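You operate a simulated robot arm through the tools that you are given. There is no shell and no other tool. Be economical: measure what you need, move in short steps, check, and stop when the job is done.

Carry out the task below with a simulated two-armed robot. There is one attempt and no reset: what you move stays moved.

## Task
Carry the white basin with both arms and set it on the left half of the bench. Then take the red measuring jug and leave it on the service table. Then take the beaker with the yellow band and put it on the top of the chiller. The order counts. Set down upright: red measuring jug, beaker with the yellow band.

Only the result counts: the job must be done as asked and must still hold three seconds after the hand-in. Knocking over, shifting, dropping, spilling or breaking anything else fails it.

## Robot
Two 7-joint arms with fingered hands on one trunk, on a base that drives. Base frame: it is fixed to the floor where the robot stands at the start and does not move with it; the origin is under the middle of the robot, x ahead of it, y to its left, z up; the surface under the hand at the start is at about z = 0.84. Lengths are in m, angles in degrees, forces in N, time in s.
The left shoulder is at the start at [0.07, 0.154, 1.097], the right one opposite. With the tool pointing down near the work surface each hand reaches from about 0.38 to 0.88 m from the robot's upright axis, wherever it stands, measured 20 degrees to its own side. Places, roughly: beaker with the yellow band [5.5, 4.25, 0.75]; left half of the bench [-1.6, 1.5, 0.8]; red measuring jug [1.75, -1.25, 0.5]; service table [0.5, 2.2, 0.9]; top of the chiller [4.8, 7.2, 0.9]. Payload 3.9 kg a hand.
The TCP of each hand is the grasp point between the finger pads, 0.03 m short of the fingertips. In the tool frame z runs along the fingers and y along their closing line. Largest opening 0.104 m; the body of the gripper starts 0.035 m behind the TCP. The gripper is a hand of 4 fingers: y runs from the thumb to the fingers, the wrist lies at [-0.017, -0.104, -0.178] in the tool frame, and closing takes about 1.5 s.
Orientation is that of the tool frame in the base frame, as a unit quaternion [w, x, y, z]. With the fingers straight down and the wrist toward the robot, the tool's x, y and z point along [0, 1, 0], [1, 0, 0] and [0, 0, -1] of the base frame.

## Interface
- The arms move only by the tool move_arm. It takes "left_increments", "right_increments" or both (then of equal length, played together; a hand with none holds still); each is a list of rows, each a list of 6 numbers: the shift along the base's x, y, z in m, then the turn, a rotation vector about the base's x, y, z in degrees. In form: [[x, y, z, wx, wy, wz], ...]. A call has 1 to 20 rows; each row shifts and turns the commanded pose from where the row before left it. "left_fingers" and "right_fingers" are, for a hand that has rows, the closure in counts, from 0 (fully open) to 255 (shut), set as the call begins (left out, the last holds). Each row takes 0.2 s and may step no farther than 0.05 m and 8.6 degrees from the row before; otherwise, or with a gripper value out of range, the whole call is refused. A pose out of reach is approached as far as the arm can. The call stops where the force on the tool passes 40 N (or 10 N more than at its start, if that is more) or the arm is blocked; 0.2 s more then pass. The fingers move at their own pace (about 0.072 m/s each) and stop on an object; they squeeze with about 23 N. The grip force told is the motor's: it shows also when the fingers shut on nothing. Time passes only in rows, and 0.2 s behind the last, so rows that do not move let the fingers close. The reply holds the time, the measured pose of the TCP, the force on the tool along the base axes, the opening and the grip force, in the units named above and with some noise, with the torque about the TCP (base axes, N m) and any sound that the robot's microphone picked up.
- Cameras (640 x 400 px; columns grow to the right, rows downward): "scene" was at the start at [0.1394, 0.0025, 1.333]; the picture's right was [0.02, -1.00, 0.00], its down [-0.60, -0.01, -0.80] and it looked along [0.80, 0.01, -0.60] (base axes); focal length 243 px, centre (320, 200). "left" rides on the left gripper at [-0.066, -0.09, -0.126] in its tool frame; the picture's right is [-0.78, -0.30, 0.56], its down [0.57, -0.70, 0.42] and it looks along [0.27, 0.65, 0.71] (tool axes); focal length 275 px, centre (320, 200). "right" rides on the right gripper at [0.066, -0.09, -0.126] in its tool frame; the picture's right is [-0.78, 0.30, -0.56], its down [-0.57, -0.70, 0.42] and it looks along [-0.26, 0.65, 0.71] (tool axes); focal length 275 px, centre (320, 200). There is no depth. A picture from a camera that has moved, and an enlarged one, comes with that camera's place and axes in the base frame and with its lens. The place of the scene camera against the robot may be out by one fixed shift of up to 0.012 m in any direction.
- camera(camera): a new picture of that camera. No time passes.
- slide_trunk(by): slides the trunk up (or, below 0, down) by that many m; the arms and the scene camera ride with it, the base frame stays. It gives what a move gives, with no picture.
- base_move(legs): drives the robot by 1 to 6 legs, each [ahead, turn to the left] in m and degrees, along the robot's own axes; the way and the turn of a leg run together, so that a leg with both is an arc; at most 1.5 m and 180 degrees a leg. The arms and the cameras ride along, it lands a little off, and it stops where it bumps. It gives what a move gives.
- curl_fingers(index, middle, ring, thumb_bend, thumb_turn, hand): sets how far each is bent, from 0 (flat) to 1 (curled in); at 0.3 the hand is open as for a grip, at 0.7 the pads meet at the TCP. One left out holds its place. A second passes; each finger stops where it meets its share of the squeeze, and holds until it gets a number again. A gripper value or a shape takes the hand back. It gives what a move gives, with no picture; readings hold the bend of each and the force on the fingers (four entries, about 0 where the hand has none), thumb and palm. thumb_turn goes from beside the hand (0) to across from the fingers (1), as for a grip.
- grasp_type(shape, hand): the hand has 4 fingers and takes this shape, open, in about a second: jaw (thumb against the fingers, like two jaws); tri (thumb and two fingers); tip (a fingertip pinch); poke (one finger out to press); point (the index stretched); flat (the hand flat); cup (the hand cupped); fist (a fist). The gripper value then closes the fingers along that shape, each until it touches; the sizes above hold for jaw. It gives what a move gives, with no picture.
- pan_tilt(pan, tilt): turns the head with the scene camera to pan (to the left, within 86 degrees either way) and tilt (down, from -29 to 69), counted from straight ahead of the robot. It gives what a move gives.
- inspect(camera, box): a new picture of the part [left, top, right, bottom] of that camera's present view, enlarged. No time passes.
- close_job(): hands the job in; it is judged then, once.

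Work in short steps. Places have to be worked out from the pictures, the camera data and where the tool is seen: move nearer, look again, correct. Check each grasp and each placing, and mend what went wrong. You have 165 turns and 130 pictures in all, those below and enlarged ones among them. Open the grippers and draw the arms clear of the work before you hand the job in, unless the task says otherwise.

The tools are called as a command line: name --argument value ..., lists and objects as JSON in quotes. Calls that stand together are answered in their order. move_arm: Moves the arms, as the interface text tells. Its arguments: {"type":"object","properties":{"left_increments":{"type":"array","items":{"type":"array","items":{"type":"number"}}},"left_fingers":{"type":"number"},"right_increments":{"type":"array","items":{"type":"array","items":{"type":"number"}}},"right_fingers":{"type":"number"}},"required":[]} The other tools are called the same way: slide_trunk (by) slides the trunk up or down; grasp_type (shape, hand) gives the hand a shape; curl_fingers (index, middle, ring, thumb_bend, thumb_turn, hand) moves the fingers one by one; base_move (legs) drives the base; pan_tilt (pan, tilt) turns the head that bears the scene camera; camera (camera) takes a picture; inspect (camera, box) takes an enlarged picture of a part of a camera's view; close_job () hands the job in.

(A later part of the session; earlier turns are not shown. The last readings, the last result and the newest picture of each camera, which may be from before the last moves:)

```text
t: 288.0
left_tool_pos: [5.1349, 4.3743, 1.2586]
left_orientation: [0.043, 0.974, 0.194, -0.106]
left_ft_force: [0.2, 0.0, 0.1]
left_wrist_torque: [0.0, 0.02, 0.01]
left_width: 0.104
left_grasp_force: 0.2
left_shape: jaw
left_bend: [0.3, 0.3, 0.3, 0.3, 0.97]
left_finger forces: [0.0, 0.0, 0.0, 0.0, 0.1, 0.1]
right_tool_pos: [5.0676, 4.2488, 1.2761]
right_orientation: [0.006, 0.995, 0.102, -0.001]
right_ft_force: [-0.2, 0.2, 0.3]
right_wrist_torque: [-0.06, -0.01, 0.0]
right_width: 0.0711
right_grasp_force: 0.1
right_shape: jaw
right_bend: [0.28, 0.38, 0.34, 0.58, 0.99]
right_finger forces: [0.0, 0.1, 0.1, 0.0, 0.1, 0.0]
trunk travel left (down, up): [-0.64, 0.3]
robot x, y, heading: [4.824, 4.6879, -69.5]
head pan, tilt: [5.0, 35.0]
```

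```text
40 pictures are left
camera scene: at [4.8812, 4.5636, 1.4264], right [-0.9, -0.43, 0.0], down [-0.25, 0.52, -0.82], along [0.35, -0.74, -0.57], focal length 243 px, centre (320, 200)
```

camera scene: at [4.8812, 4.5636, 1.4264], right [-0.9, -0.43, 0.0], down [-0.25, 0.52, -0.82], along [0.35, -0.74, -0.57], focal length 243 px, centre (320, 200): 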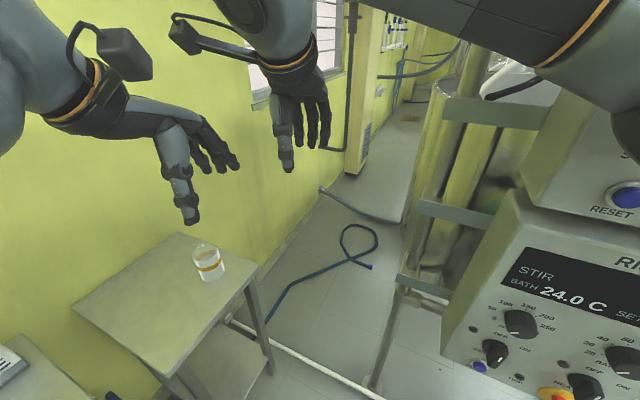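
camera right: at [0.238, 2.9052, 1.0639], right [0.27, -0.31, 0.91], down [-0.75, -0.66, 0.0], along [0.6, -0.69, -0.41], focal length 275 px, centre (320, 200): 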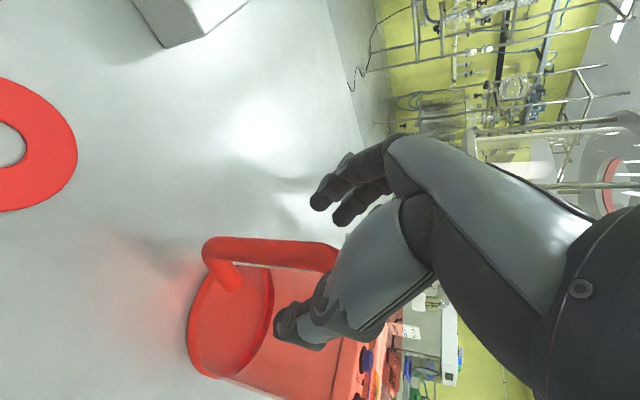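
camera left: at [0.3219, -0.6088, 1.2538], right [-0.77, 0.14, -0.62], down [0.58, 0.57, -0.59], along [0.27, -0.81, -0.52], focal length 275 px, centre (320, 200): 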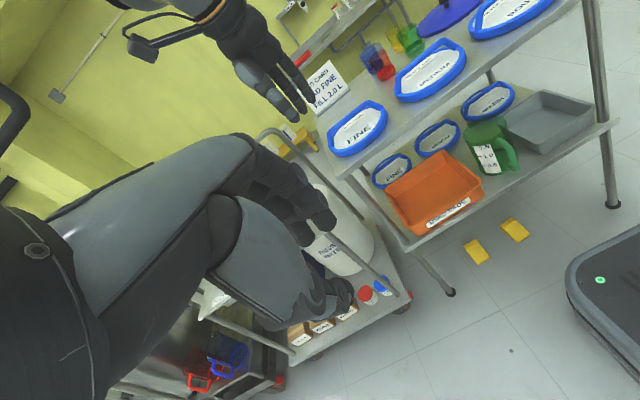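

It has settled level, with no contact loads, and the rig looks undisturbed. Backing straight out 0.2 m.

base_move --legs '[[-0.1, 0], [-0.1, 0]]'

camera --camera "scene"

```text
t: 289.9
left_tool_pos: [5.0674, 4.5547, 1.2569]
left_orientation: [0.041, 0.975, 0.191, -0.106]
left_ft_force: [0.2, -0.8, 0.0]
left_wrist_torque: [0.03, -0.01, 0.04]
left_width: 0.1037
left_grasp_force: 0.1
left_shape: jaw
left_bend: [0.3, 0.3, 0.3, 0.3, 0.97]
left_finger forces: [0.0, 0.1, 0.1, 0.0, 0.0, 0.1]
right_tool_pos: [4.9976, 4.4289, 1.2723]
right_orientation: [0.003, 0.995, 0.1, -0.001]
right_ft_force: [0.7, -0.8, 0.1]
right_wrist_torque: [0.01, 0.02, 0.01]
right_width: 0.0713
right_grasp_force: 0.0
right_shape: jaw
right_bend: [0.28, 0.38, 0.34, 0.58, 0.99]
right_finger forces: [0.0, 0.0, 0.0, 0.0, 0.1, 0.1]
trunk travel left (down, up): [-0.64, 0.3]
robot x, y, heading: [4.7555, 4.8796, -69.6]
head pan, tilt: [5.0, 35.0]
```

```text
39 pictures are left
camera scene: at [4.815, 4.7442, 1.4255], right [-0.91, -0.43, 0.0], down [-0.25, 0.52, -0.82], along [0.35, -0.74, -0.58], focal length 243 px, centre (320, 200)
```

scene: 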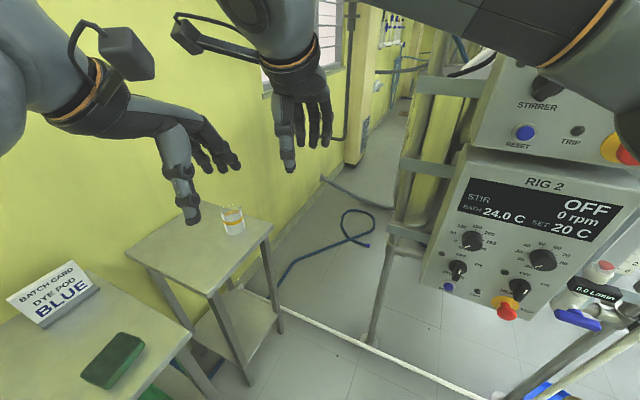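

Clear of the rig. I turn to −45° and creep 0.12 m forward, watching for contact.

base_move --legs '[[0, 24.6], [0.12, 0]]'

camera --camera "scene"

```text
t: 292.4
left_tool_pos: [5.2534, 4.6342, 1.26]
left_orientation: [0.066, 0.911, 0.395, -0.094]
left_ft_force: [-0.3, 0.1, 0.4]
left_wrist_torque: [-0.01, 0.0, 0.02]
left_width: 0.104
left_grasp_force: 0.0
left_shape: jaw
left_bend: [0.3, 0.3, 0.3, 0.3, 0.97]
left_finger forces: [0.1, 0.1, 0.0, 0.0, 0.1, 0.0]
right_tool_pos: [5.2412, 4.4908, 1.2768]
right_orientation: [0.007, 0.951, 0.31, 0.001]
right_ft_force: [0.3, 0.8, -0.7]
right_wrist_torque: [-0.01, 0.01, 0.03]
right_width: 0.0713
right_grasp_force: 0.0
right_shape: jaw
right_bend: [0.28, 0.38, 0.34, 0.58, 0.99]
right_finger forces: [0.0, 0.1, 0.0, 0.0, 0.1, 0.0]
trunk travel left (down, up): [-0.64, 0.3]
robot x, y, heading: [4.8436, 4.79, -45.1]
head pan, tilt: [5.0, 35.0]
```

```text
38 pictures are left
camera scene: at [4.9446, 4.7016, 1.4266], right [-0.65, -0.76, 0.0], down [-0.44, 0.37, -0.82], along [0.63, -0.53, -0.57], focal length 243 px, centre (320, 200)
```

scene: 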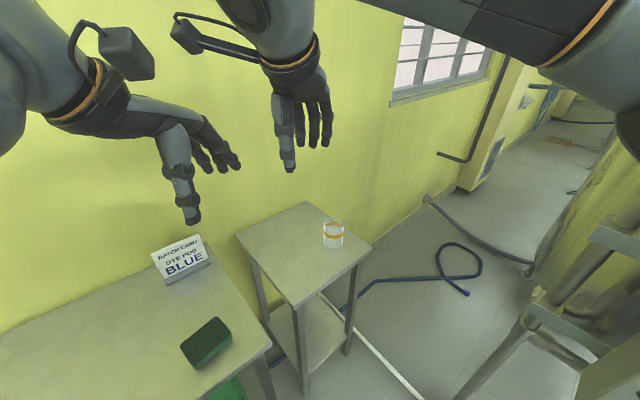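

The beaker is confirmed at (5.433, 4.225). I lower the trunk 0.15 m, level the left hand and bring it above the beaker.

slide_trunk --by -0.15

move_arm --left_increments '[[0.0, 0.0, 0, 5.5, -3.4, 0], [0.0, 0.0, 0, 5.5, -3.4, 0], [0.0179, -0.0408, -0.008, 0, 0, 0], [0.0179, -0.0408, -0.008, 0, 0, 0], [0.0179, -0.0408, -0.008, 0, 0, 0], [0.0179, -0.0408, -0.008, 0, 0, 0], [0.0179, -0.0408, -0.008, 0, 0, 0], [0.0179, -0.0408, -0.008, 0, 0, 0], [0.0179, -0.0408, -0.008, 0, 0, 0], [0.0179, -0.0408, -0.008, 0, 0, 0], [0.0179, -0.0408, -0.008, 0, 0, 0], [0.0179, -0.0408, -0.008, 0, 0, 0]]' --left_fingers 0

camera --camera "scene"

camera --camera "left"

```text
t: 294.2
left_tool_pos: [5.254, 4.6316, 1.1096]
left_orientation: [0.065, 0.912, 0.394, -0.094]
left_ft_force: [-0.1, 0.4, 0.6]
left_wrist_torque: [-0.01, 0.01, -0.02]
left_width: 0.1042
left_grasp_force: 0.0
left_shape: jaw
left_bend: [0.3, 0.3, 0.3, 0.3, 0.97]
left_finger forces: [0.0, 0.0, 0.0, 0.0, 0.1, 0.1]
right_tool_pos: [5.2417, 4.4902, 1.1258]
right_orientation: [0.006, 0.951, 0.31, 0.0]
right_ft_force: [-0.4, 0.8, -0.7]
right_wrist_torque: [-0.04, 0.0, -0.01]
right_width: 0.0713
right_grasp_force: 0.1
right_shape: jaw
right_bend: [0.28, 0.38, 0.34, 0.58, 0.99]
right_finger forces: [0.0, 0.1, 0.1, 0.1, 0.0, 0.1]
trunk travel left (down, up): [-0.49, 0.45]
robot x, y, heading: [4.8393, 4.7921, -45.0]
head pan, tilt: [5.0, 35.0]
```

```text
t: 295.2
left_tool_pos: [5.2791, 4.5671, 1.0988]
left_orientation: [0.001, 0.919, 0.395, -0.001]
left_ft_force: [0.0, -0.5, -0.4]
left_wrist_torque: [0.01, 0.03, 0.02]
left_width: 0.1038
left_grasp_force: 0.1
left_shape: jaw
left_bend: [0.3, 0.3, 0.3, 0.3, 0.97]
left_finger forces: [0.0, 0.0, 0.0, 0.0, 0.1, 0.1]
right_tool_pos: [5.2422, 4.4732, 1.1235]
right_orientation: [0.003, 0.957, 0.289, 0.002]
right_ft_force: [0.3, -3.1, -0.9]
right_wrist_torque: [0.29, -0.02, -0.01]
right_width: 0.0713
right_grasp_force: 0.2
right_shape: jaw
right_bend: [0.28, 0.38, 0.34, 0.58, 0.99]
right_finger forces: [0.1, 0.0, 0.0, 0.0, 0.1, 0.0]
trunk travel left (down, up): [-0.49, 0.45]
robot x, y, heading: [4.8389, 4.7926, -45.3]
head pan, tilt: [5.0, 35.0]
stopped in row 4 (right hand): the force on the tool passed its limit at 70 N (the readings are from after the stop); the commanded pose is now the measured one
```

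```text
37 pictures are left
camera scene: at [4.9447, 4.6973, 1.2762], right [-0.65, -0.76, 0.0], down [-0.44, 0.37, -0.82], along [0.63, -0.53, -0.57], focal length 243 px, centre (320, 200)
```

scene: 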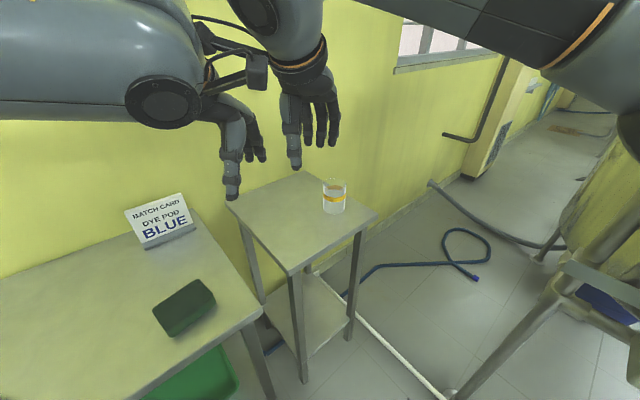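

```text
36 pictures are left
camera left: at [5.1692, 4.5815, 1.226], right [-0.75, -0.36, -0.56], down [-0.12, 0.9, -0.43], along [0.65, -0.25, -0.71], focal length 275 px, centre (320, 200)
```

left: 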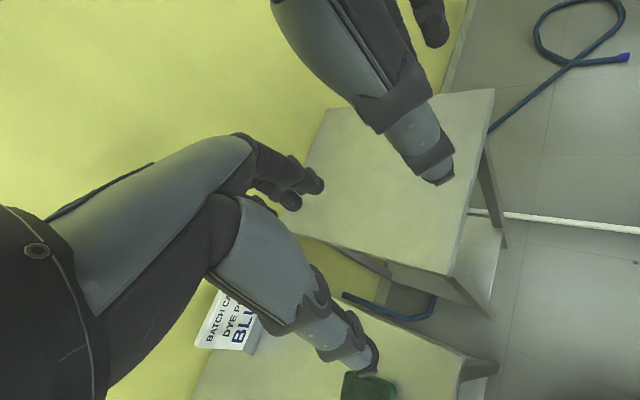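

The two hands touched. I shift the left hand aside and pull the right one back and up, out of the way.

move_arm --left_increments '[[0.02, 0.02, 0, 0, 0, 0], [0.02, 0.02, 0, 0, 0, 0], [0.01, 0.01, 0, 0, 0, 0], [0, 0, 0, 0, 0, 0], [0, 0, 0, 0, 0, 0], [0, 0, 0, 0, 0, 0], [0, 0, 0, 0, 0, 0], [0, 0, 0, 0, 0, 0], [0, 0, 0, 0, 0, 0]]' --right_increments '[[0, 0, 0, 0, 0, 0], [-0.005, 0.005, 0.03, 0, 0, 0], [-0.01, 0.005, 0.035, 0, 0, 0], [-0.01, 0.005, 0.035, 0, 0, 0], [-0.01, 0.005, 0.035, 0, 0, 0], [-0.01, 0.005, 0.035, 0, 0, 0], [-0.01, 0.005, 0.035, 0, 0, 0], [-0.01, 0.005, 0.035, 0, 0, 0], [-0.01, 0.005, 0.035, 0, 0, 0]]'

camera --camera "scene"

```text
t: 297.2
left_tool_pos: [5.3294, 4.6225, 1.0999]
left_orientation: [0.002, 0.918, 0.398, -0.002]
left_ft_force: [0.6, 0.5, -0.2]
left_wrist_torque: [-0.04, -0.02, -0.03]
left_width: 0.1041
left_grasp_force: 0.1
left_shape: jaw
left_bend: [0.3, 0.3, 0.3, 0.3, 0.97]
left_finger forces: [0.0, 0.1, 0.0, 0.1, 0.0, 0.1]
right_tool_pos: [5.1682, 4.5201, 1.4027]
right_orientation: [0.006, 0.957, 0.291, 0.002]
right_ft_force: [-0.5, 0.5, -0.2]
right_wrist_torque: [-0.02, 0.02, -0.03]
right_width: 0.0715
right_grasp_force: 0.1
right_shape: jaw
right_bend: [0.28, 0.38, 0.34, 0.58, 0.99]
right_finger forces: [0.1, 0.0, 0.1, 0.1, 0.0, 0.1]
trunk travel left (down, up): [-0.49, 0.45]
robot x, y, heading: [4.839, 4.7917, -45.0]
head pan, tilt: [5.0, 35.0]
```

```text
35 pictures are left
camera scene: at [4.9451, 4.7019, 1.2765], right [-0.65, -0.76, 0.0], down [-0.44, 0.37, -0.82], along [0.63, -0.53, -0.57], focal length 243 px, centre (320, 200)
```

scene: 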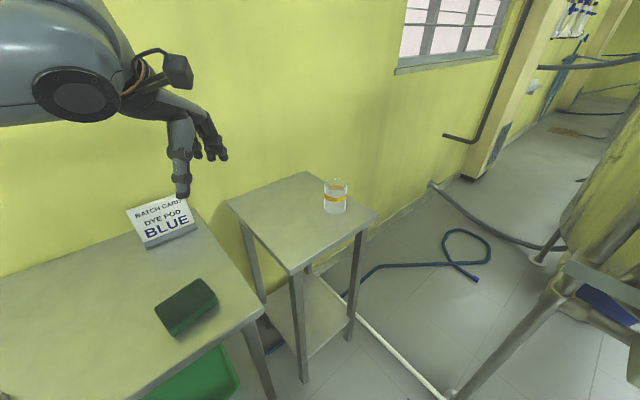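

Path clear. Moving the left hand over the beaker at z≈1.0.

move_arm --left_increments '[[0.0104, -0.0398, -0.009, 0, 0, 0], [0.0104, -0.0398, -0.009, 0, 0, 0], [0.0104, -0.0398, -0.009, 0, 0, 0], [0.0104, -0.0398, -0.009, 0, 0, 0], [0.0104, -0.0398, -0.009, 0, 0, 0], [0.0104, -0.0398, -0.009, 0, 0, 0], [0.0104, -0.0398, -0.009, 0, 0, 0], [0.0104, -0.0398, -0.009, 0, 0, 0], [0.0104, -0.0398, -0.009, 0, 0, 0], [0.0104, -0.0398, -0.009, 0, 0, 0], [0, 0, 0, 0, 0, 0]]'

camera --camera "left"

inspect --camera "scene" --box '[250, 80, 410, 240]'

```text
t: 299.6
left_tool_pos: [5.3792, 4.4612, 1.0506]
left_orientation: [0.001, 0.918, 0.396, -0.001]
left_ft_force: [-0.6, 0.3, 0.0]
left_wrist_torque: [0.02, 0.02, 0.02]
left_width: 0.104
left_grasp_force: 0.0
left_shape: jaw
left_bend: [0.3, 0.3, 0.3, 0.3, 0.97]
left_finger forces: [0.1, 0.0, 0.0, 0.0, 0.0, 0.0]
left hand out of reach, approached as far as the arm can: row 4, 5, 6, 7, 8, 9, 10
right_tool_pos: [5.1685, 4.5181, 1.4021]
right_orientation: [0.005, 0.957, 0.291, 0.002]
right_ft_force: [0.4, 0.6, -0.5]
right_wrist_torque: [-0.03, 0.02, 0.01]
right_width: 0.0712
right_grasp_force: 0.2
right_shape: jaw
right_bend: [0.28, 0.38, 0.34, 0.58, 0.99]
right_finger forces: [0.0, 0.1, 0.1, 0.1, 0.0, 0.0]
trunk travel left (down, up): [-0.49, 0.45]
robot x, y, heading: [4.8403, 4.7923, -45.3]
head pan, tilt: [5.0, 35.0]
```

```text
34 pictures are left
camera left: at [5.2691, 4.4757, 1.1772], right [-0.75, -0.36, -0.55], down [-0.12, 0.9, -0.43], along [0.65, -0.25, -0.71], focal length 275 px, centre (320, 200)
```

left: 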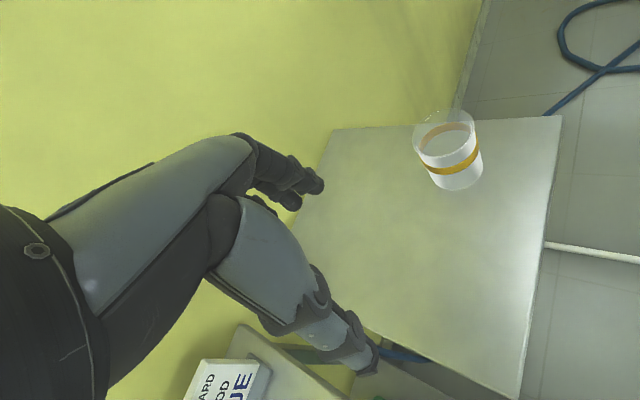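

```text
2.50 times, centred on (330, 160) of scene
camera zoom: at [4.9457, 4.7001, 1.2763], right [-0.65, -0.76, 0.0], down [-0.44, 0.37, -0.82], along [0.63, -0.53, -0.57], focal length 607 px, centre (295, 300)
```

zoom: 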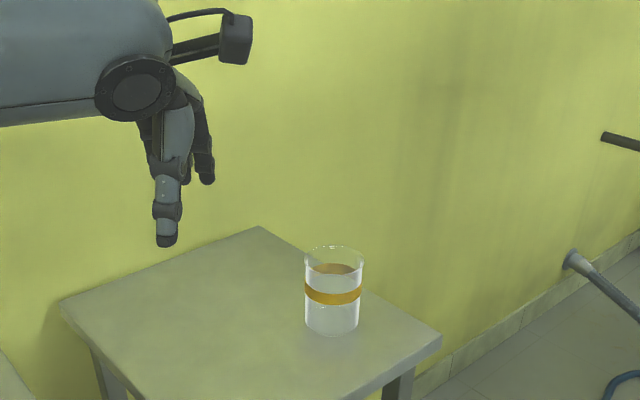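

The reach limit there looks like a wrist-yaw limit. I'll yaw the left hand −41° (the beaker is round), creep the base 7 cm forward, and try again.

move_arm --left_increments '[[0, 0, 0, 0, 0, -8.2], [0, 0, 0, 0, 0, -8.2], [0, 0, 0, 0, 0, -8.2], [0, 0, 0, 0, 0, -8.2], [0, 0, 0, 0, 0, -8.2]]'

base_move --legs '[[0.07, 0]]'

move_arm --left_increments '[[0.0005, -0.033, -0.005, 0, 0, 0], [0.0005, -0.033, -0.005, 0, 0, 0], [0.0005, -0.033, -0.005, 0, 0, 0], [0, 0, 0, 0, 0, 0]]'

```text
t: 300.8
left_tool_pos: [5.3829, 4.4615, 1.0503]
left_orientation: [0.001, 0.999, 0.05, -0.003]
left_ft_force: [-0.7, -0.1, -0.4]
left_wrist_torque: [0.01, -0.02, 0.02]
left_width: 0.1043
left_grasp_force: 0.1
left_shape: jaw
left_bend: [0.3, 0.3, 0.3, 0.3, 0.97]
left_finger forces: [0.1, 0.0, 0.1, 0.0, 0.1, 0.0]
right_tool_pos: [5.1686, 4.5176, 1.4009]
right_orientation: [0.005, 0.957, 0.291, 0.002]
right_ft_force: [-0.4, 0.3, 0.4]
right_wrist_torque: [-0.04, 0.01, 0.0]
right_width: 0.0711
right_grasp_force: 0.0
right_shape: jaw
right_bend: [0.28, 0.38, 0.34, 0.58, 0.99]
right_finger forces: [0.0, 0.0, 0.0, 0.0, 0.0, 0.0]
trunk travel left (down, up): [-0.49, 0.45]
robot x, y, heading: [4.8407, 4.7891, -45.2]
head pan, tilt: [5.0, 35.0]
```

```text
t: 301.8
left_tool_pos: [5.4269, 4.4174, 1.0548]
left_orientation: [0.004, 0.999, 0.05, 0.0]
left_ft_force: [-0.7, -0.5, 0.6]
left_wrist_torque: [0.01, -0.02, 0.01]
left_width: 0.1039
left_grasp_force: 0.0
left_shape: jaw
left_bend: [0.3, 0.3, 0.3, 0.3, 0.97]
left_finger forces: [0.0, 0.0, 0.0, 0.0, 0.0, 0.1]
right_tool_pos: [5.2128, 4.4739, 1.403]
right_orientation: [0.008, 0.957, 0.291, 0.003]
right_ft_force: [-0.9, 0.3, 0.0]
right_wrist_torque: [-0.04, -0.03, -0.01]
right_width: 0.0713
right_grasp_force: 0.1
right_shape: jaw
right_bend: [0.28, 0.38, 0.34, 0.58, 0.99]
right_finger forces: [0.0, 0.0, 0.1, 0.1, 0.0, 0.0]
trunk travel left (down, up): [-0.49, 0.45]
robot x, y, heading: [4.8887, 4.7464, -44.9]
head pan, tilt: [5.0, 35.0]
```

```text
t: 302.8
left_tool_pos: [5.4106, 4.3983, 1.0315]
left_orientation: [0.002, 0.999, 0.051, -0.002]
left_ft_force: [-0.4, -0.5, 0.2]
left_wrist_torque: [-0.03, 0.0, 0.0]
left_width: 0.1037
left_grasp_force: 0.1
left_shape: jaw
left_bend: [0.3, 0.3, 0.3, 0.3, 0.97]
left_finger forces: [0.0, 0.0, 0.0, 0.0, 0.0, 0.1]
left hand out of reach, approached as far as the arm can: row 1, 2, 3
right_tool_pos: [5.2164, 4.4695, 1.402]
right_orientation: [0.006, 0.956, 0.292, 0.003]
right_ft_force: [0.1, 0.3, 0.7]
right_wrist_torque: [0.01, -0.02, -0.06]
right_width: 0.0715
right_grasp_force: 0.0
right_shape: jaw
right_bend: [0.28, 0.38, 0.34, 0.58, 0.99]
right_finger forces: [0.1, 0.1, 0.1, 0.1, 0.0, 0.0]
trunk travel left (down, up): [-0.49, 0.45]
robot x, y, heading: [4.8878, 4.7428, -45.1]
head pan, tilt: [5.0, 35.0]
```

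The limit seems tied to the wrist being above shoulder height. I lower the left hand to z≈0.93 (still above the rim) first and then move across.

move_arm --left_increments '[[0, 0, -0.03, 0, 0, 0], [0, 0, -0.03, 0, 0, 0], [0, 0, -0.035, 0, 0, 0], [0.002, -0.015, 0, 0, 0, 0], [0.002, -0.02, 0, 0, 0, 0], [0.002, -0.02, 0, 0, 0, 0], [0.002, -0.02, 0, 0, 0, 0]]'

camera --camera "scene"

```text
t: 304.4
left_tool_pos: [5.4071, 4.4009, 0.944]
left_orientation: [0.002, 0.999, 0.051, -0.001]
left_ft_force: [0.4, -0.3, 0.4]
left_wrist_torque: [0.01, 0.0, 0.01]
left_width: 0.1041
left_grasp_force: 0.0
left_shape: jaw
left_bend: [0.3, 0.3, 0.3, 0.3, 0.97]
left_finger forces: [0.0, 0.0, 0.1, 0.0, 0.0, 0.0]
left hand out of reach, approached as far as the arm can: row 3, 4, 5, 6, 7
right_tool_pos: [5.2183, 4.4699, 1.4013]
right_orientation: [0.005, 0.957, 0.292, 0.003]
right_ft_force: [0.4, -0.7, 0.0]
right_wrist_torque: [0.0, 0.0, 0.01]
right_width: 0.0714
right_grasp_force: 0.1
right_shape: jaw
right_bend: [0.28, 0.38, 0.34, 0.58, 0.99]
right_finger forces: [0.0, 0.0, 0.0, 0.0, 0.0, 0.0]
trunk travel left (down, up): [-0.49, 0.45]
robot x, y, heading: [4.8913, 4.74, -45.1]
head pan, tilt: [5.0, 35.0]
```

```text
32 pictures are left
camera scene: at [4.9948, 4.6508, 1.2764], right [-0.64, -0.76, 0.0], down [-0.44, 0.37, -0.82], along [0.63, -0.53, -0.57], focal length 243 px, centre (320, 200)
```

scene: 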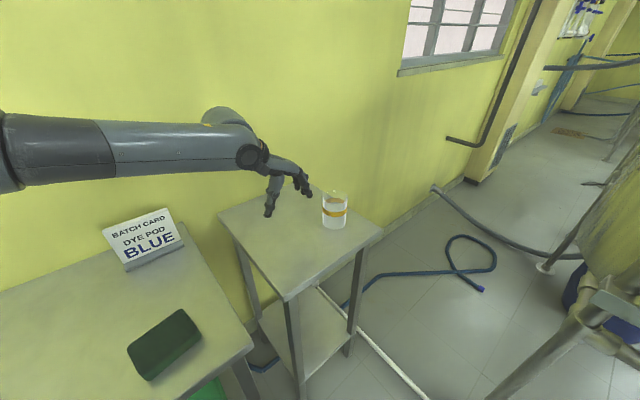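

The left arm is stretched to its limit, but the right arm has room. I retract the left hand to the side and bring the right hand, fully open, forward and down toward the beaker.

move_arm --left_increments '[[0, 0.02, 0.03, 0, 0, 0], [0.005, 0.03, 0.03, 0, 0, 0], [0.01, 0.035, 0.03, 0, 0, 0], [0.01, 0.035, 0.03, 0, 0, 0], [0.01, 0.035, 0.02, 0, 0, 0], [0.01, 0.035, 0, 0, 0, 0]]'

move_arm --right_increments '[[0.01, -0.01, -0.035, 0, 0, 0], [0.01, -0.01, -0.035, 0, 0, 0], [0.01, -0.01, -0.035, 0, 0, 0], [0.01, -0.01, -0.035, 0, 0, 0], [0.02, -0.02, -0.035, 0, 0, 0], [0.02, -0.02, -0.035, 0, 0, 0], [0.02, -0.02, -0.035, 0, 0, 0], [0.02, -0.025, -0.035, 0, 0, 0], [0.02, -0.025, -0.035, 0, 0, 0], [0.02, -0.025, -0.035, 0, 0, 0]]' --right_fingers 0

camera --camera "scene"

```text
t: 305.8
left_tool_pos: [5.4534, 4.5933, 1.0834]
left_orientation: [0.001, 0.999, 0.05, -0.002]
left_ft_force: [0.5, 0.3, -0.8]
left_wrist_torque: [-0.02, 0.02, 0.01]
left_width: 0.1042
left_grasp_force: 0.2
left_shape: jaw
left_bend: [0.3, 0.3, 0.3, 0.3, 0.97]
left_finger forces: [0.1, 0.0, 0.0, 0.0, 0.0, 0.1]
right_tool_pos: [5.2189, 4.4715, 1.4019]
right_orientation: [0.006, 0.957, 0.291, 0.002]
right_ft_force: [-0.2, 0.3, -0.7]
right_wrist_torque: [-0.01, 0.01, -0.03]
right_width: 0.0714
right_grasp_force: 0.1
right_shape: jaw
right_bend: [0.28, 0.38, 0.34, 0.58, 0.99]
right_finger forces: [0.0, 0.0, 0.0, 0.1, 0.0, 0.0]
trunk travel left (down, up): [-0.49, 0.45]
robot x, y, heading: [4.8895, 4.7408, -45.0]
head pan, tilt: [5.0, 35.0]
```

```text
t: 308.0
left_tool_pos: [5.4527, 4.5891, 1.0829]
left_orientation: [0.001, 0.999, 0.05, -0.002]
left_ft_force: [0.1, -0.1, -0.3]
left_wrist_torque: [0.02, -0.01, 0.03]
left_width: 0.1038
left_grasp_force: 0.1
left_shape: jaw
left_bend: [0.3, 0.3, 0.3, 0.3, 0.97]
left_finger forces: [0.0, 0.0, 0.0, 0.0, 0.0, 0.0]
right_tool_pos: [5.3796, 4.2928, 1.051]
right_orientation: [0.004, 0.957, 0.292, 0.002]
right_ft_force: [0.2, -0.1, 0.0]
right_wrist_torque: [0.02, 0.0, 0.0]
right_width: 0.1037
right_grasp_force: 0.0
right_shape: jaw
right_bend: [0.3, 0.3, 0.3, 0.3, 0.97]
right_finger forces: [0.0, 0.1, 0.0, 0.0, 0.0, 0.0]
trunk travel left (down, up): [-0.49, 0.45]
robot x, y, heading: [4.8906, 4.741, -44.9]
head pan, tilt: [5.0, 35.0]
```

```text
31 pictures are left
camera scene: at [4.9962, 4.6496, 1.2762], right [-0.64, -0.76, 0.0], down [-0.44, 0.37, -0.82], along [0.63, -0.53, -0.57], focal length 243 px, centre (320, 200)
```

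scene: 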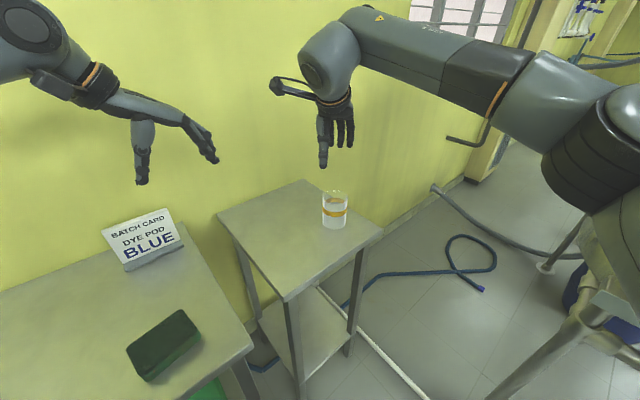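

The right arm has reach. Centring it over the beaker at (5.434, 4.222), z≈0.93, and checking with both cameras.

move_arm --right_increments '[[0.018, -0.0235, -0.02, 0, 0, 0], [0.018, -0.0235, -0.03, 0, 0, 0], [0.0185, -0.0235, -0.03, 0, 0, 0], [0, 0, -0.03, 0, 0, 0], [0, 0, 0, 0, 0, 0]]'

inspect --camera "scene" --box '[270, 130, 400, 260]'

camera --camera "right"

```text
t: 309.2
left_tool_pos: [5.4526, 4.5909, 1.0853]
left_orientation: [0.002, 0.999, 0.051, -0.002]
left_ft_force: [0.1, -0.1, -0.1]
left_wrist_torque: [0.0, 0.0, 0.0]
left_width: 0.1038
left_grasp_force: 0.0
left_shape: jaw
left_bend: [0.3, 0.3, 0.3, 0.3, 0.97]
left_finger forces: [0.0, 0.1, 0.1, 0.1, 0.0, 0.0]
right_tool_pos: [5.4314, 4.2231, 0.9415]
right_orientation: [0.006, 0.957, 0.292, 0.002]
right_ft_force: [0.2, 0.4, -0.4]
right_wrist_torque: [-0.03, -0.03, 0.01]
right_width: 0.1036
right_grasp_force: 0.0
right_shape: jaw
right_bend: [0.3, 0.3, 0.3, 0.3, 0.97]
right_finger forces: [0.0, 0.1, 0.1, 0.1, 0.0, 0.0]
trunk travel left (down, up): [-0.49, 0.45]
robot x, y, heading: [4.8907, 4.7404, -45.0]
head pan, tilt: [5.0, 35.0]
```

```text
3.08 times, centred on (335, 195) of scene
camera zoom: at [4.9948, 4.6512, 1.2764], right [-0.64, -0.76, 0.0], down [-0.44, 0.37, -0.82], along [0.63, -0.53, -0.57], focal length 747 px, centre (274, 215)
```

zoom: 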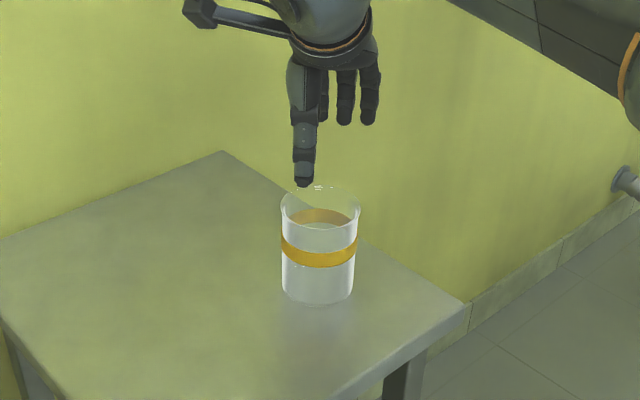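

```text
29 pictures are left
camera right: at [5.4362, 4.3366, 1.0644], right [-0.48, -0.67, 0.56], down [-0.86, 0.26, -0.43], along [0.15, -0.69, -0.71], focal length 275 px, centre (320, 200)
```

right: 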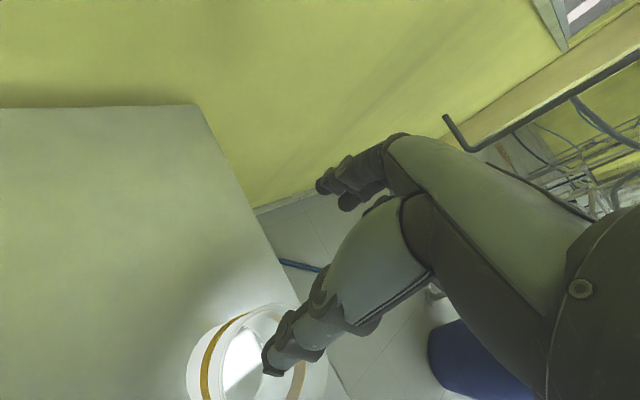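

The two camera views disagree with my assumed table height: triangulating gives the beaker centre at (5.388, 4.265), rim z≈0.90. I raise slightly, shift back 6 cm and check again.

move_arm --right_increments '[[0, 0, 0.03, 0, 0, 0], [0, 0, 0.02, 0, 0, 0], [-0.0215, 0.021, 0, 0, 0, 0], [-0.0215, 0.021, 0, 0, 0, 0], [0, 0, 0, 0, 0, 0]]'

camera --camera "right"

inspect --camera "scene" --box '[270, 130, 400, 260]'

```text
t: 310.4
left_tool_pos: [5.4534, 4.5906, 1.0836]
left_orientation: [0.002, 0.999, 0.05, -0.001]
left_ft_force: [0.5, -1.1, -0.4]
left_wrist_torque: [0.03, -0.01, 0.03]
left_width: 0.104
left_grasp_force: 0.0
left_shape: jaw
left_bend: [0.3, 0.3, 0.3, 0.3, 0.97]
left_finger forces: [0.1, 0.1, 0.0, 0.0, 0.0, 0.0]
right_tool_pos: [5.3905, 4.2666, 0.9921]
right_orientation: [0.005, 0.957, 0.291, 0.002]
right_ft_force: [0.0, 0.1, -0.5]
right_wrist_torque: [0.0, 0.03, 0.02]
right_width: 0.1037
right_grasp_force: 0.1
right_shape: jaw
right_bend: [0.3, 0.3, 0.3, 0.3, 0.97]
right_finger forces: [0.0, 0.1, 0.0, 0.1, 0.0, 0.0]
trunk travel left (down, up): [-0.49, 0.45]
robot x, y, heading: [4.8878, 4.7399, -45.2]
head pan, tilt: [5.0, 35.0]
```

```text
28 pictures are left
camera right: at [5.3945, 4.3788, 1.1141], right [-0.48, -0.67, 0.56], down [-0.86, 0.26, -0.43], along [0.15, -0.69, -0.71], focal length 275 px, centre (320, 200)
```

right: 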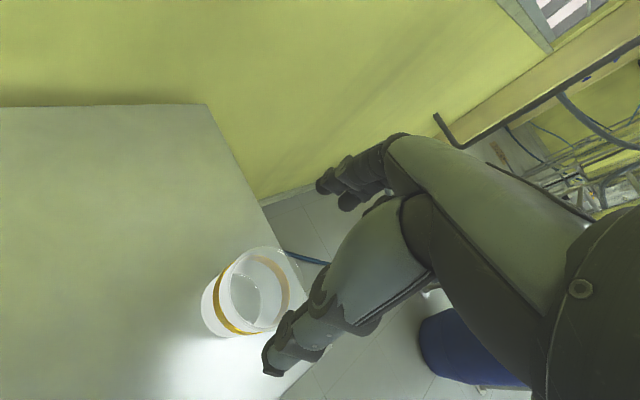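

```text
3.08 times, centred on (335, 195) of scene
camera zoom: at [4.9957, 4.6504, 1.2762], right [-0.64, -0.76, 0.0], down [-0.44, 0.37, -0.82], along [0.63, -0.53, -0.57], focal length 747 px, centre (274, 215)
```

zoom: 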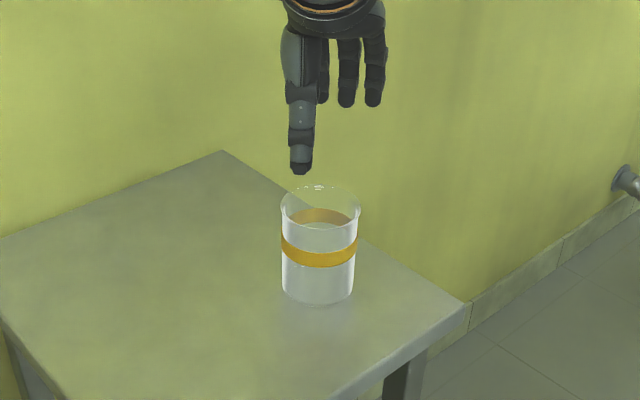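

The hand camera puts the beaker centre at (5.388, 4.269), and the TCP is within 3 mm. Descending to z≈0.878 in small steps.

move_arm --right_increments '[[-0.002, 0.002, -0.015, 0, 0, 0], [0, 0, -0.015, 0, 0, 0], [0, 0, -0.015, 0, 0, 0], [0, 0, -0.012, 0, 0, 0], [0, 0, 0, 0, 0, 0]]'

camera --camera "right"

```text
t: 311.6
left_tool_pos: [5.4526, 4.5906, 1.0835]
left_orientation: [0.002, 0.999, 0.051, -0.001]
left_ft_force: [0.7, 0.0, -1.3]
left_wrist_torque: [0.01, 0.04, -0.02]
left_width: 0.1037
left_grasp_force: 0.1
left_shape: jaw
left_bend: [0.3, 0.3, 0.3, 0.3, 0.97]
left_finger forces: [0.0, 0.0, 0.0, 0.0, 0.0, 0.1]
right_tool_pos: [5.3873, 4.268, 0.9337]
right_orientation: [0.004, 0.957, 0.291, 0.001]
right_ft_force: [-0.1, -0.7, 0.4]
right_wrist_torque: [-0.02, -0.03, 0.01]
right_width: 0.104
right_grasp_force: 0.0
right_shape: jaw
right_bend: [0.3, 0.3, 0.3, 0.3, 0.97]
right_finger forces: [0.1, 0.1, 0.0, 0.0, 0.0, 0.0]
trunk travel left (down, up): [-0.49, 0.45]
robot x, y, heading: [4.8923, 4.7399, -44.6]
head pan, tilt: [5.0, 35.0]
```

```text
26 pictures are left
camera right: at [5.3914, 4.3806, 1.057], right [-0.48, -0.67, 0.56], down [-0.86, 0.26, -0.43], along [0.15, -0.69, -0.71], focal length 275 px, centre (320, 200)
```

right: 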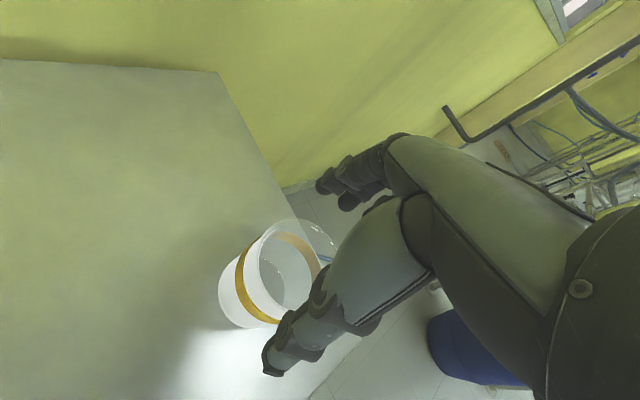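

Alignment holds (thumb outside the near wall, fingers beyond the far wall). Continuing down 5.5 cm.

move_arm --right_increments '[[0.001, 0.002, -0.014, 0, 0, 0], [0, 0, -0.014, 0, 0, 0], [0, 0, -0.014, 0, 0, 0], [0, 0, -0.013, 0, 0, 0], [0, 0, 0, 0, 0, 0]]'

camera --camera "right"

inspect --camera "scene" --box '[270, 130, 400, 260]'

```text
t: 312.8
left_tool_pos: [5.4527, 4.5917, 1.0838]
left_orientation: [0.002, 0.999, 0.051, -0.001]
left_ft_force: [-0.3, 0.2, -0.3]
left_wrist_torque: [-0.03, -0.02, 0.0]
left_width: 0.1039
left_grasp_force: 0.0
left_shape: jaw
left_bend: [0.3, 0.3, 0.3, 0.3, 0.97]
left_finger forces: [0.0, 0.0, 0.0, 0.0, 0.0, 0.0]
right_tool_pos: [5.3892, 4.2696, 0.8789]
right_orientation: [0.005, 0.957, 0.291, 0.002]
right_ft_force: [0.4, 0.0, 0.4]
right_wrist_torque: [0.05, 0.0, 0.05]
right_width: 0.1037
right_grasp_force: 0.1
right_shape: jaw
right_bend: [0.3, 0.3, 0.3, 0.3, 0.97]
right_finger forces: [0.0, 0.1, 0.0, 0.0, 0.1, 0.0]
trunk travel left (down, up): [-0.49, 0.45]
robot x, y, heading: [4.892, 4.7444, -45.3]
head pan, tilt: [5.0, 35.0]
```

```text
25 pictures are left
camera right: at [5.3929, 4.3822, 1.0023], right [-0.48, -0.67, 0.56], down [-0.86, 0.26, -0.43], along [0.15, -0.69, -0.71], focal length 275 px, centre (320, 200)
```

right: 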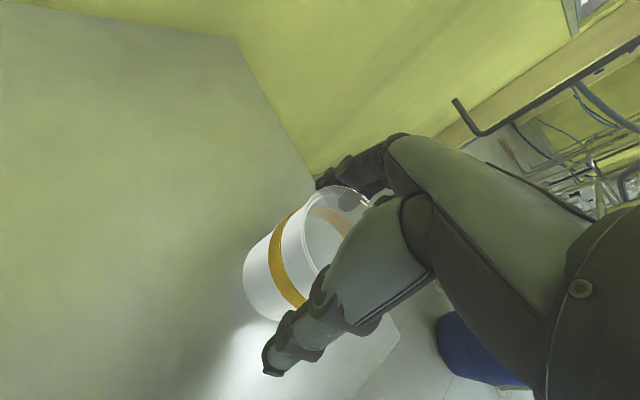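

```text
3.08 times, centred on (335, 195) of scene
camera zoom: at [4.9948, 4.6509, 1.2764], right [-0.64, -0.76, 0.0], down [-0.44, 0.37, -0.82], along [0.63, -0.53, -0.57], focal length 747 px, centre (274, 215)
```

zoom: 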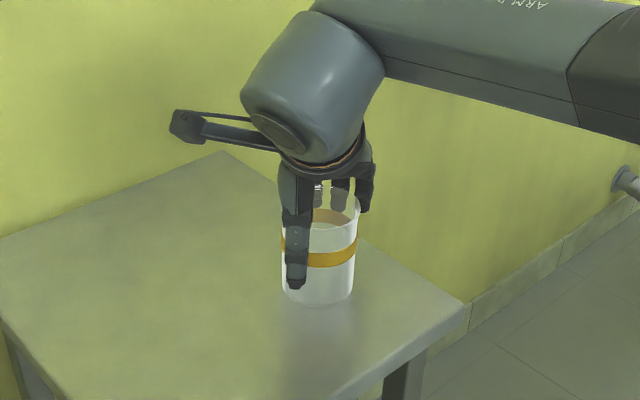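

The beaker is straddled: thumb in front, fingers behind. Closing the grip.

move_arm --right_increments '[[0, 0, 0, 0, 0, 0], [0, 0, 0, 0, 0, 0], [0, 0, 0, 0, 0, 0], [0, 0, 0, 0, 0, 0], [0, 0, 0, 0, 0, 0], [0, 0, 0, 0, 0, 0], [0, 0, 0, 0, 0, 0], [0, 0, 0, 0, 0, 0]]' --right_fingers 255

inspect --camera "scene" --box '[270, 130, 400, 260]'

```text
t: 314.6
left_tool_pos: [5.4525, 4.591, 1.0831]
left_orientation: [0.001, 0.999, 0.05, -0.001]
left_ft_force: [-0.1, -0.7, -0.2]
left_wrist_torque: [0.02, -0.03, 0.02]
left_width: 0.1038
left_grasp_force: 0.1
left_shape: jaw
left_bend: [0.3, 0.3, 0.3, 0.3, 0.97]
left_finger forces: [0.0, 0.0, 0.1, 0.0, 0.0, 0.1]
right_tool_pos: [5.389, 4.2689, 0.8791]
right_orientation: [0.005, 0.957, 0.291, 0.003]
right_ft_force: [-0.2, 0.6, 0.2]
right_wrist_torque: [0.02, 0.0, -0.02]
right_width: 0.0624
right_grasp_force: 22.9
right_shape: jaw
right_bend: [0.73, 0.39, 0.42, 0.63, 0.99]
right_finger forces: [11.4, 7.2, 0.4, 0.0, 19.8, 0.0]
trunk travel left (down, up): [-0.49, 0.45]
robot x, y, heading: [4.8898, 4.7442, -45.1]
head pan, tilt: [5.0, 35.0]
```

```text
3.08 times, centred on (335, 195) of scene
camera zoom: at [4.9951, 4.6507, 1.2763], right [-0.64, -0.76, 0.0], down [-0.44, 0.37, -0.82], along [0.63, -0.53, -0.57], focal length 747 px, centre (274, 215)
```

zoom: 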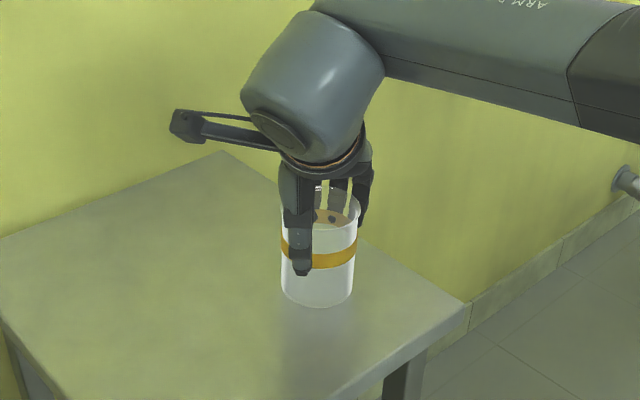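

Gripped firmly with opposing forces. Lifting 4 cm gently and checking.

move_arm --right_increments '[[0, 0, 0.006, 0, 0, 0], [0, 0, 0.01, 0, 0, 0], [0, 0, 0.012, 0, 0, 0], [0, 0, 0.012, 0, 0, 0], [0, 0, 0, 0, 0, 0]]'

inspect --camera "scene" --box '[270, 130, 400, 260]'

```text
t: 315.8
left_tool_pos: [5.4525, 4.5898, 1.0837]
left_orientation: [0.001, 0.999, 0.051, -0.002]
left_ft_force: [0.3, 0.2, 0.0]
left_wrist_torque: [0.01, -0.01, -0.02]
left_width: 0.1043
left_grasp_force: 0.1
left_shape: jaw
left_bend: [0.3, 0.3, 0.3, 0.3, 0.97]
left_finger forces: [0.0, 0.1, 0.0, 0.0, 0.0, 0.0]
right_tool_pos: [5.3879, 4.2679, 0.9202]
right_orientation: [0.006, 0.957, 0.291, 0.001]
right_ft_force: [-0.3, -0.5, -1.3]
right_wrist_torque: [-0.01, -0.02, 0.04]
right_width: 0.0623
right_grasp_force: 23.0
right_shape: jaw
right_bend: [0.73, 0.39, 0.42, 0.63, 0.99]
right_finger forces: [11.4, 7.2, 0.5, 0.0, 19.7, 0.0]
trunk travel left (down, up): [-0.49, 0.45]
robot x, y, heading: [4.888, 4.7424, -44.9]
head pan, tilt: [5.0, 35.0]
```

```text
3.08 times, centred on (335, 195) of scene
camera zoom: at [4.9952, 4.6505, 1.2763], right [-0.64, -0.76, 0.0], down [-0.44, 0.37, -0.82], along [0.63, -0.53, -0.57], focal length 747 px, centre (274, 215)
```

zoom: 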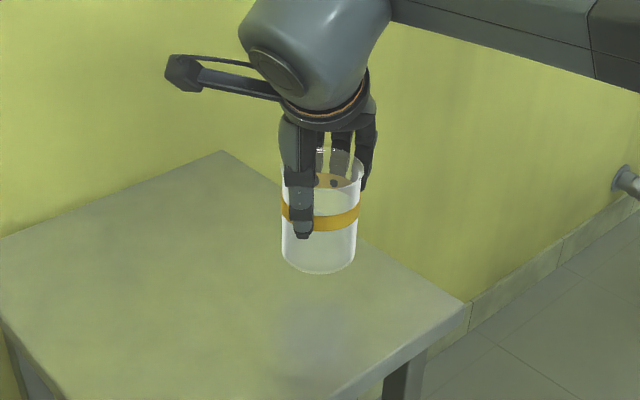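

Lifted cleanly and upright. I raise the trunk 0.25 m and back straight out 0.95 m into the open floor, then retract the right arm.

slide_trunk --by 0.25

base_move --legs '[[-0.95, 0]]'

move_arm --right_increments '[[-0.018, 0.018, 0, 0, 0, 0], [-0.02, 0.02, 0, 0, 0, 0], [-0.02, 0.02, 0, 0, 0, 0], [-0.02, 0.02, 0, 0, 0, 0], [-0.02, 0.02, 0, 0, 0, 0], [-0.02, 0.02, 0, 0, 0, 0], [-0.02, 0.015, 0, 0, 0, 0], [-0.02, 0.0, 0, 0, 0, 0], [-0.02, 0.0, 0, 0, 0, 0]]'

camera --camera "scene"

```text
t: 318.4
left_tool_pos: [5.4522, 4.5915, 1.3336]
left_orientation: [0.001, 0.999, 0.051, -0.002]
left_ft_force: [0.3, 0.4, 0.8]
left_wrist_torque: [0.02, -0.02, -0.03]
left_width: 0.1037
left_grasp_force: 0.1
left_shape: jaw
left_bend: [0.3, 0.3, 0.3, 0.3, 0.97]
left_finger forces: [0.1, 0.0, 0.0, 0.1, 0.0, 0.0]
right_tool_pos: [5.3894, 4.2691, 1.1686]
right_orientation: [0.005, 0.957, 0.291, 0.001]
right_ft_force: [-0.4, 0.0, -0.3]
right_wrist_torque: [-0.02, -0.02, 0.01]
right_width: 0.0626
right_grasp_force: 22.5
right_shape: jaw
right_bend: [0.73, 0.39, 0.42, 0.63, 0.99]
right_finger forces: [11.5, 7.2, 0.4, 0.0, 19.7, 0.0]
trunk travel left (down, up): [-0.74, 0.2]
robot x, y, heading: [4.8904, 4.7408, -45.1]
head pan, tilt: [5.0, 35.0]
```

```text
t: 323.3
left_tool_pos: [4.7897, 5.2572, 1.334]
left_orientation: [0.001, 0.999, 0.053, -0.002]
left_ft_force: [0.1, 0.4, 0.0]
left_wrist_torque: [0.0, -0.03, 0.01]
left_width: 0.1039
left_grasp_force: 0.0
left_shape: jaw
left_bend: [0.3, 0.3, 0.3, 0.3, 0.97]
left_finger forces: [0.1, 0.0, 0.1, 0.0, 0.1, 0.0]
right_tool_pos: [4.7275, 4.9352, 1.1692]
right_orientation: [0.005, 0.956, 0.293, 0.002]
right_ft_force: [0.3, 0.2, -1.1]
right_wrist_torque: [0.03, -0.04, -0.01]
right_width: 0.0621
right_grasp_force: 22.8
right_shape: jaw
right_bend: [0.73, 0.39, 0.42, 0.63, 0.99]
right_finger forces: [11.4, 7.2, 0.4, 0.0, 19.6, 0.1]
trunk travel left (down, up): [-0.74, 0.2]
robot x, y, heading: [4.2254, 5.4067, -44.9]
head pan, tilt: [5.0, 35.0]
```

```text
t: 325.3
left_tool_pos: [4.7879, 5.2566, 1.3346]
left_orientation: [0.001, 0.999, 0.052, -0.001]
left_ft_force: [-0.4, 0.6, 0.3]
left_wrist_torque: [0.0, -0.05, 0.02]
left_width: 0.104
left_grasp_force: 0.1
left_shape: jaw
left_bend: [0.3, 0.3, 0.3, 0.3, 0.97]
left_finger forces: [0.0, 0.1, 0.1, 0.1, 0.1, 0.0]
right_tool_pos: [4.5491, 5.067, 1.1694]
right_orientation: [0.006, 0.956, 0.293, 0.002]
right_ft_force: [-0.3, 0.8, -0.9]
right_wrist_torque: [0.04, -0.01, -0.03]
right_width: 0.0621
right_grasp_force: 22.6
right_shape: jaw
right_bend: [0.73, 0.39, 0.43, 0.63, 0.99]
right_finger forces: [11.3, 7.0, 1.9, 0.0, 20.9, 0.1]
trunk travel left (down, up): [-0.74, 0.2]
robot x, y, heading: [4.2281, 5.4069, -45.0]
head pan, tilt: [5.0, 35.0]
```

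```text
21 pictures are left
camera scene: at [4.3301, 5.3146, 1.5264], right [-0.64, -0.77, 0.0], down [-0.44, 0.37, -0.82], along [0.63, -0.53, -0.57], focal length 243 px, centre (320, 200)
```

scene: 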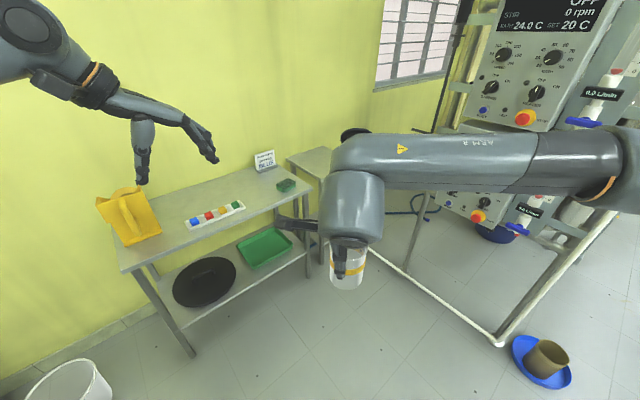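

Beaker held steadily. Turning toward the chiller and driving to about (4.67, 6.3), facing +y.

base_move --legs '[[0, 109], [1.0, 0], [0, 26]]'

pan_tilt --pan 0 --tilt 40

camera --camera "scene"

```text
t: 336.4
left_tool_pos: [4.3736, 6.8166, 1.3343]
left_orientation: [0.003, 0.335, 0.942, 0.001]
left_ft_force: [0.6, -0.3, 0.1]
left_wrist_torque: [0.0, 0.0, 0.01]
left_width: 0.1037
left_grasp_force: 0.0
left_shape: jaw
left_bend: [0.3, 0.3, 0.3, 0.3, 0.97]
left_finger forces: [0.0, 0.0, 0.0, 0.0, 0.0, 0.1]
right_tool_pos: [4.6784, 6.7796, 1.1703]
right_orientation: [-0.001, 0.097, 0.995, 0.005]
right_ft_force: [0.0, -0.4, -0.6]
right_wrist_torque: [0.01, 0.0, -0.02]
right_width: 0.062
right_grasp_force: 22.6
right_shape: jaw
right_bend: [0.73, 0.4, 0.43, 0.63, 0.99]
right_finger forces: [11.3, 6.7, 1.6, 0.1, 19.7, 0.0]
trunk travel left (down, up): [-0.74, 0.2]
robot x, y, heading: [4.6657, 6.311, 90.0]
head pan, tilt: [5.0, 35.0]
```

```text
t: 337.0
left_tool_pos: [4.3744, 6.8169, 1.3337]
left_orientation: [0.001, 0.335, 0.942, 0.001]
left_ft_force: [-0.9, -0.1, 0.2]
left_wrist_torque: [-0.02, 0.0, 0.01]
left_width: 0.1039
left_grasp_force: 0.0
left_shape: jaw
left_bend: [0.3, 0.3, 0.3, 0.3, 0.97]
left_finger forces: [0.1, 0.1, 0.0, 0.1, 0.0, 0.0]
right_tool_pos: [4.6772, 6.7782, 1.1693]
right_orientation: [0.001, 0.097, 0.995, 0.006]
right_ft_force: [-0.3, 0.8, -0.7]
right_wrist_torque: [0.04, 0.02, -0.05]
right_width: 0.0619
right_grasp_force: 22.4
right_shape: jaw
right_bend: [0.73, 0.4, 0.43, 0.63, 0.99]
right_finger forces: [11.3, 6.7, 1.6, 0.0, 19.8, 0.0]
trunk travel left (down, up): [-0.74, 0.2]
robot x, y, heading: [4.6649, 6.3132, 89.7]
head pan, tilt: [0.0, 40.0]
```

```text
20 pictures are left
camera scene: at [4.6672, 6.4477, 1.5188], right [1.0, 0.0, 0.0], down [0.0, -0.64, -0.77], along [0.0, 0.77, -0.64], focal length 243 px, centre (320, 200)
```

scene: 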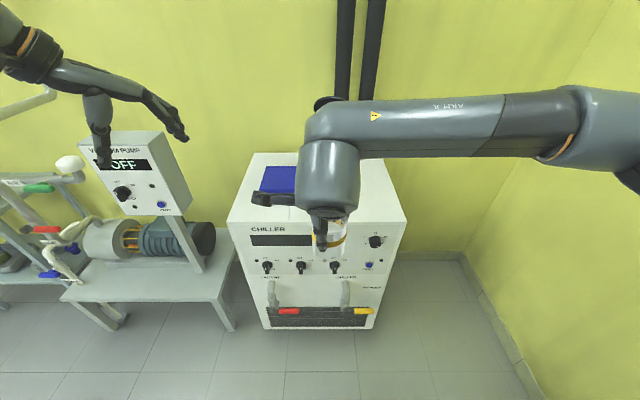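

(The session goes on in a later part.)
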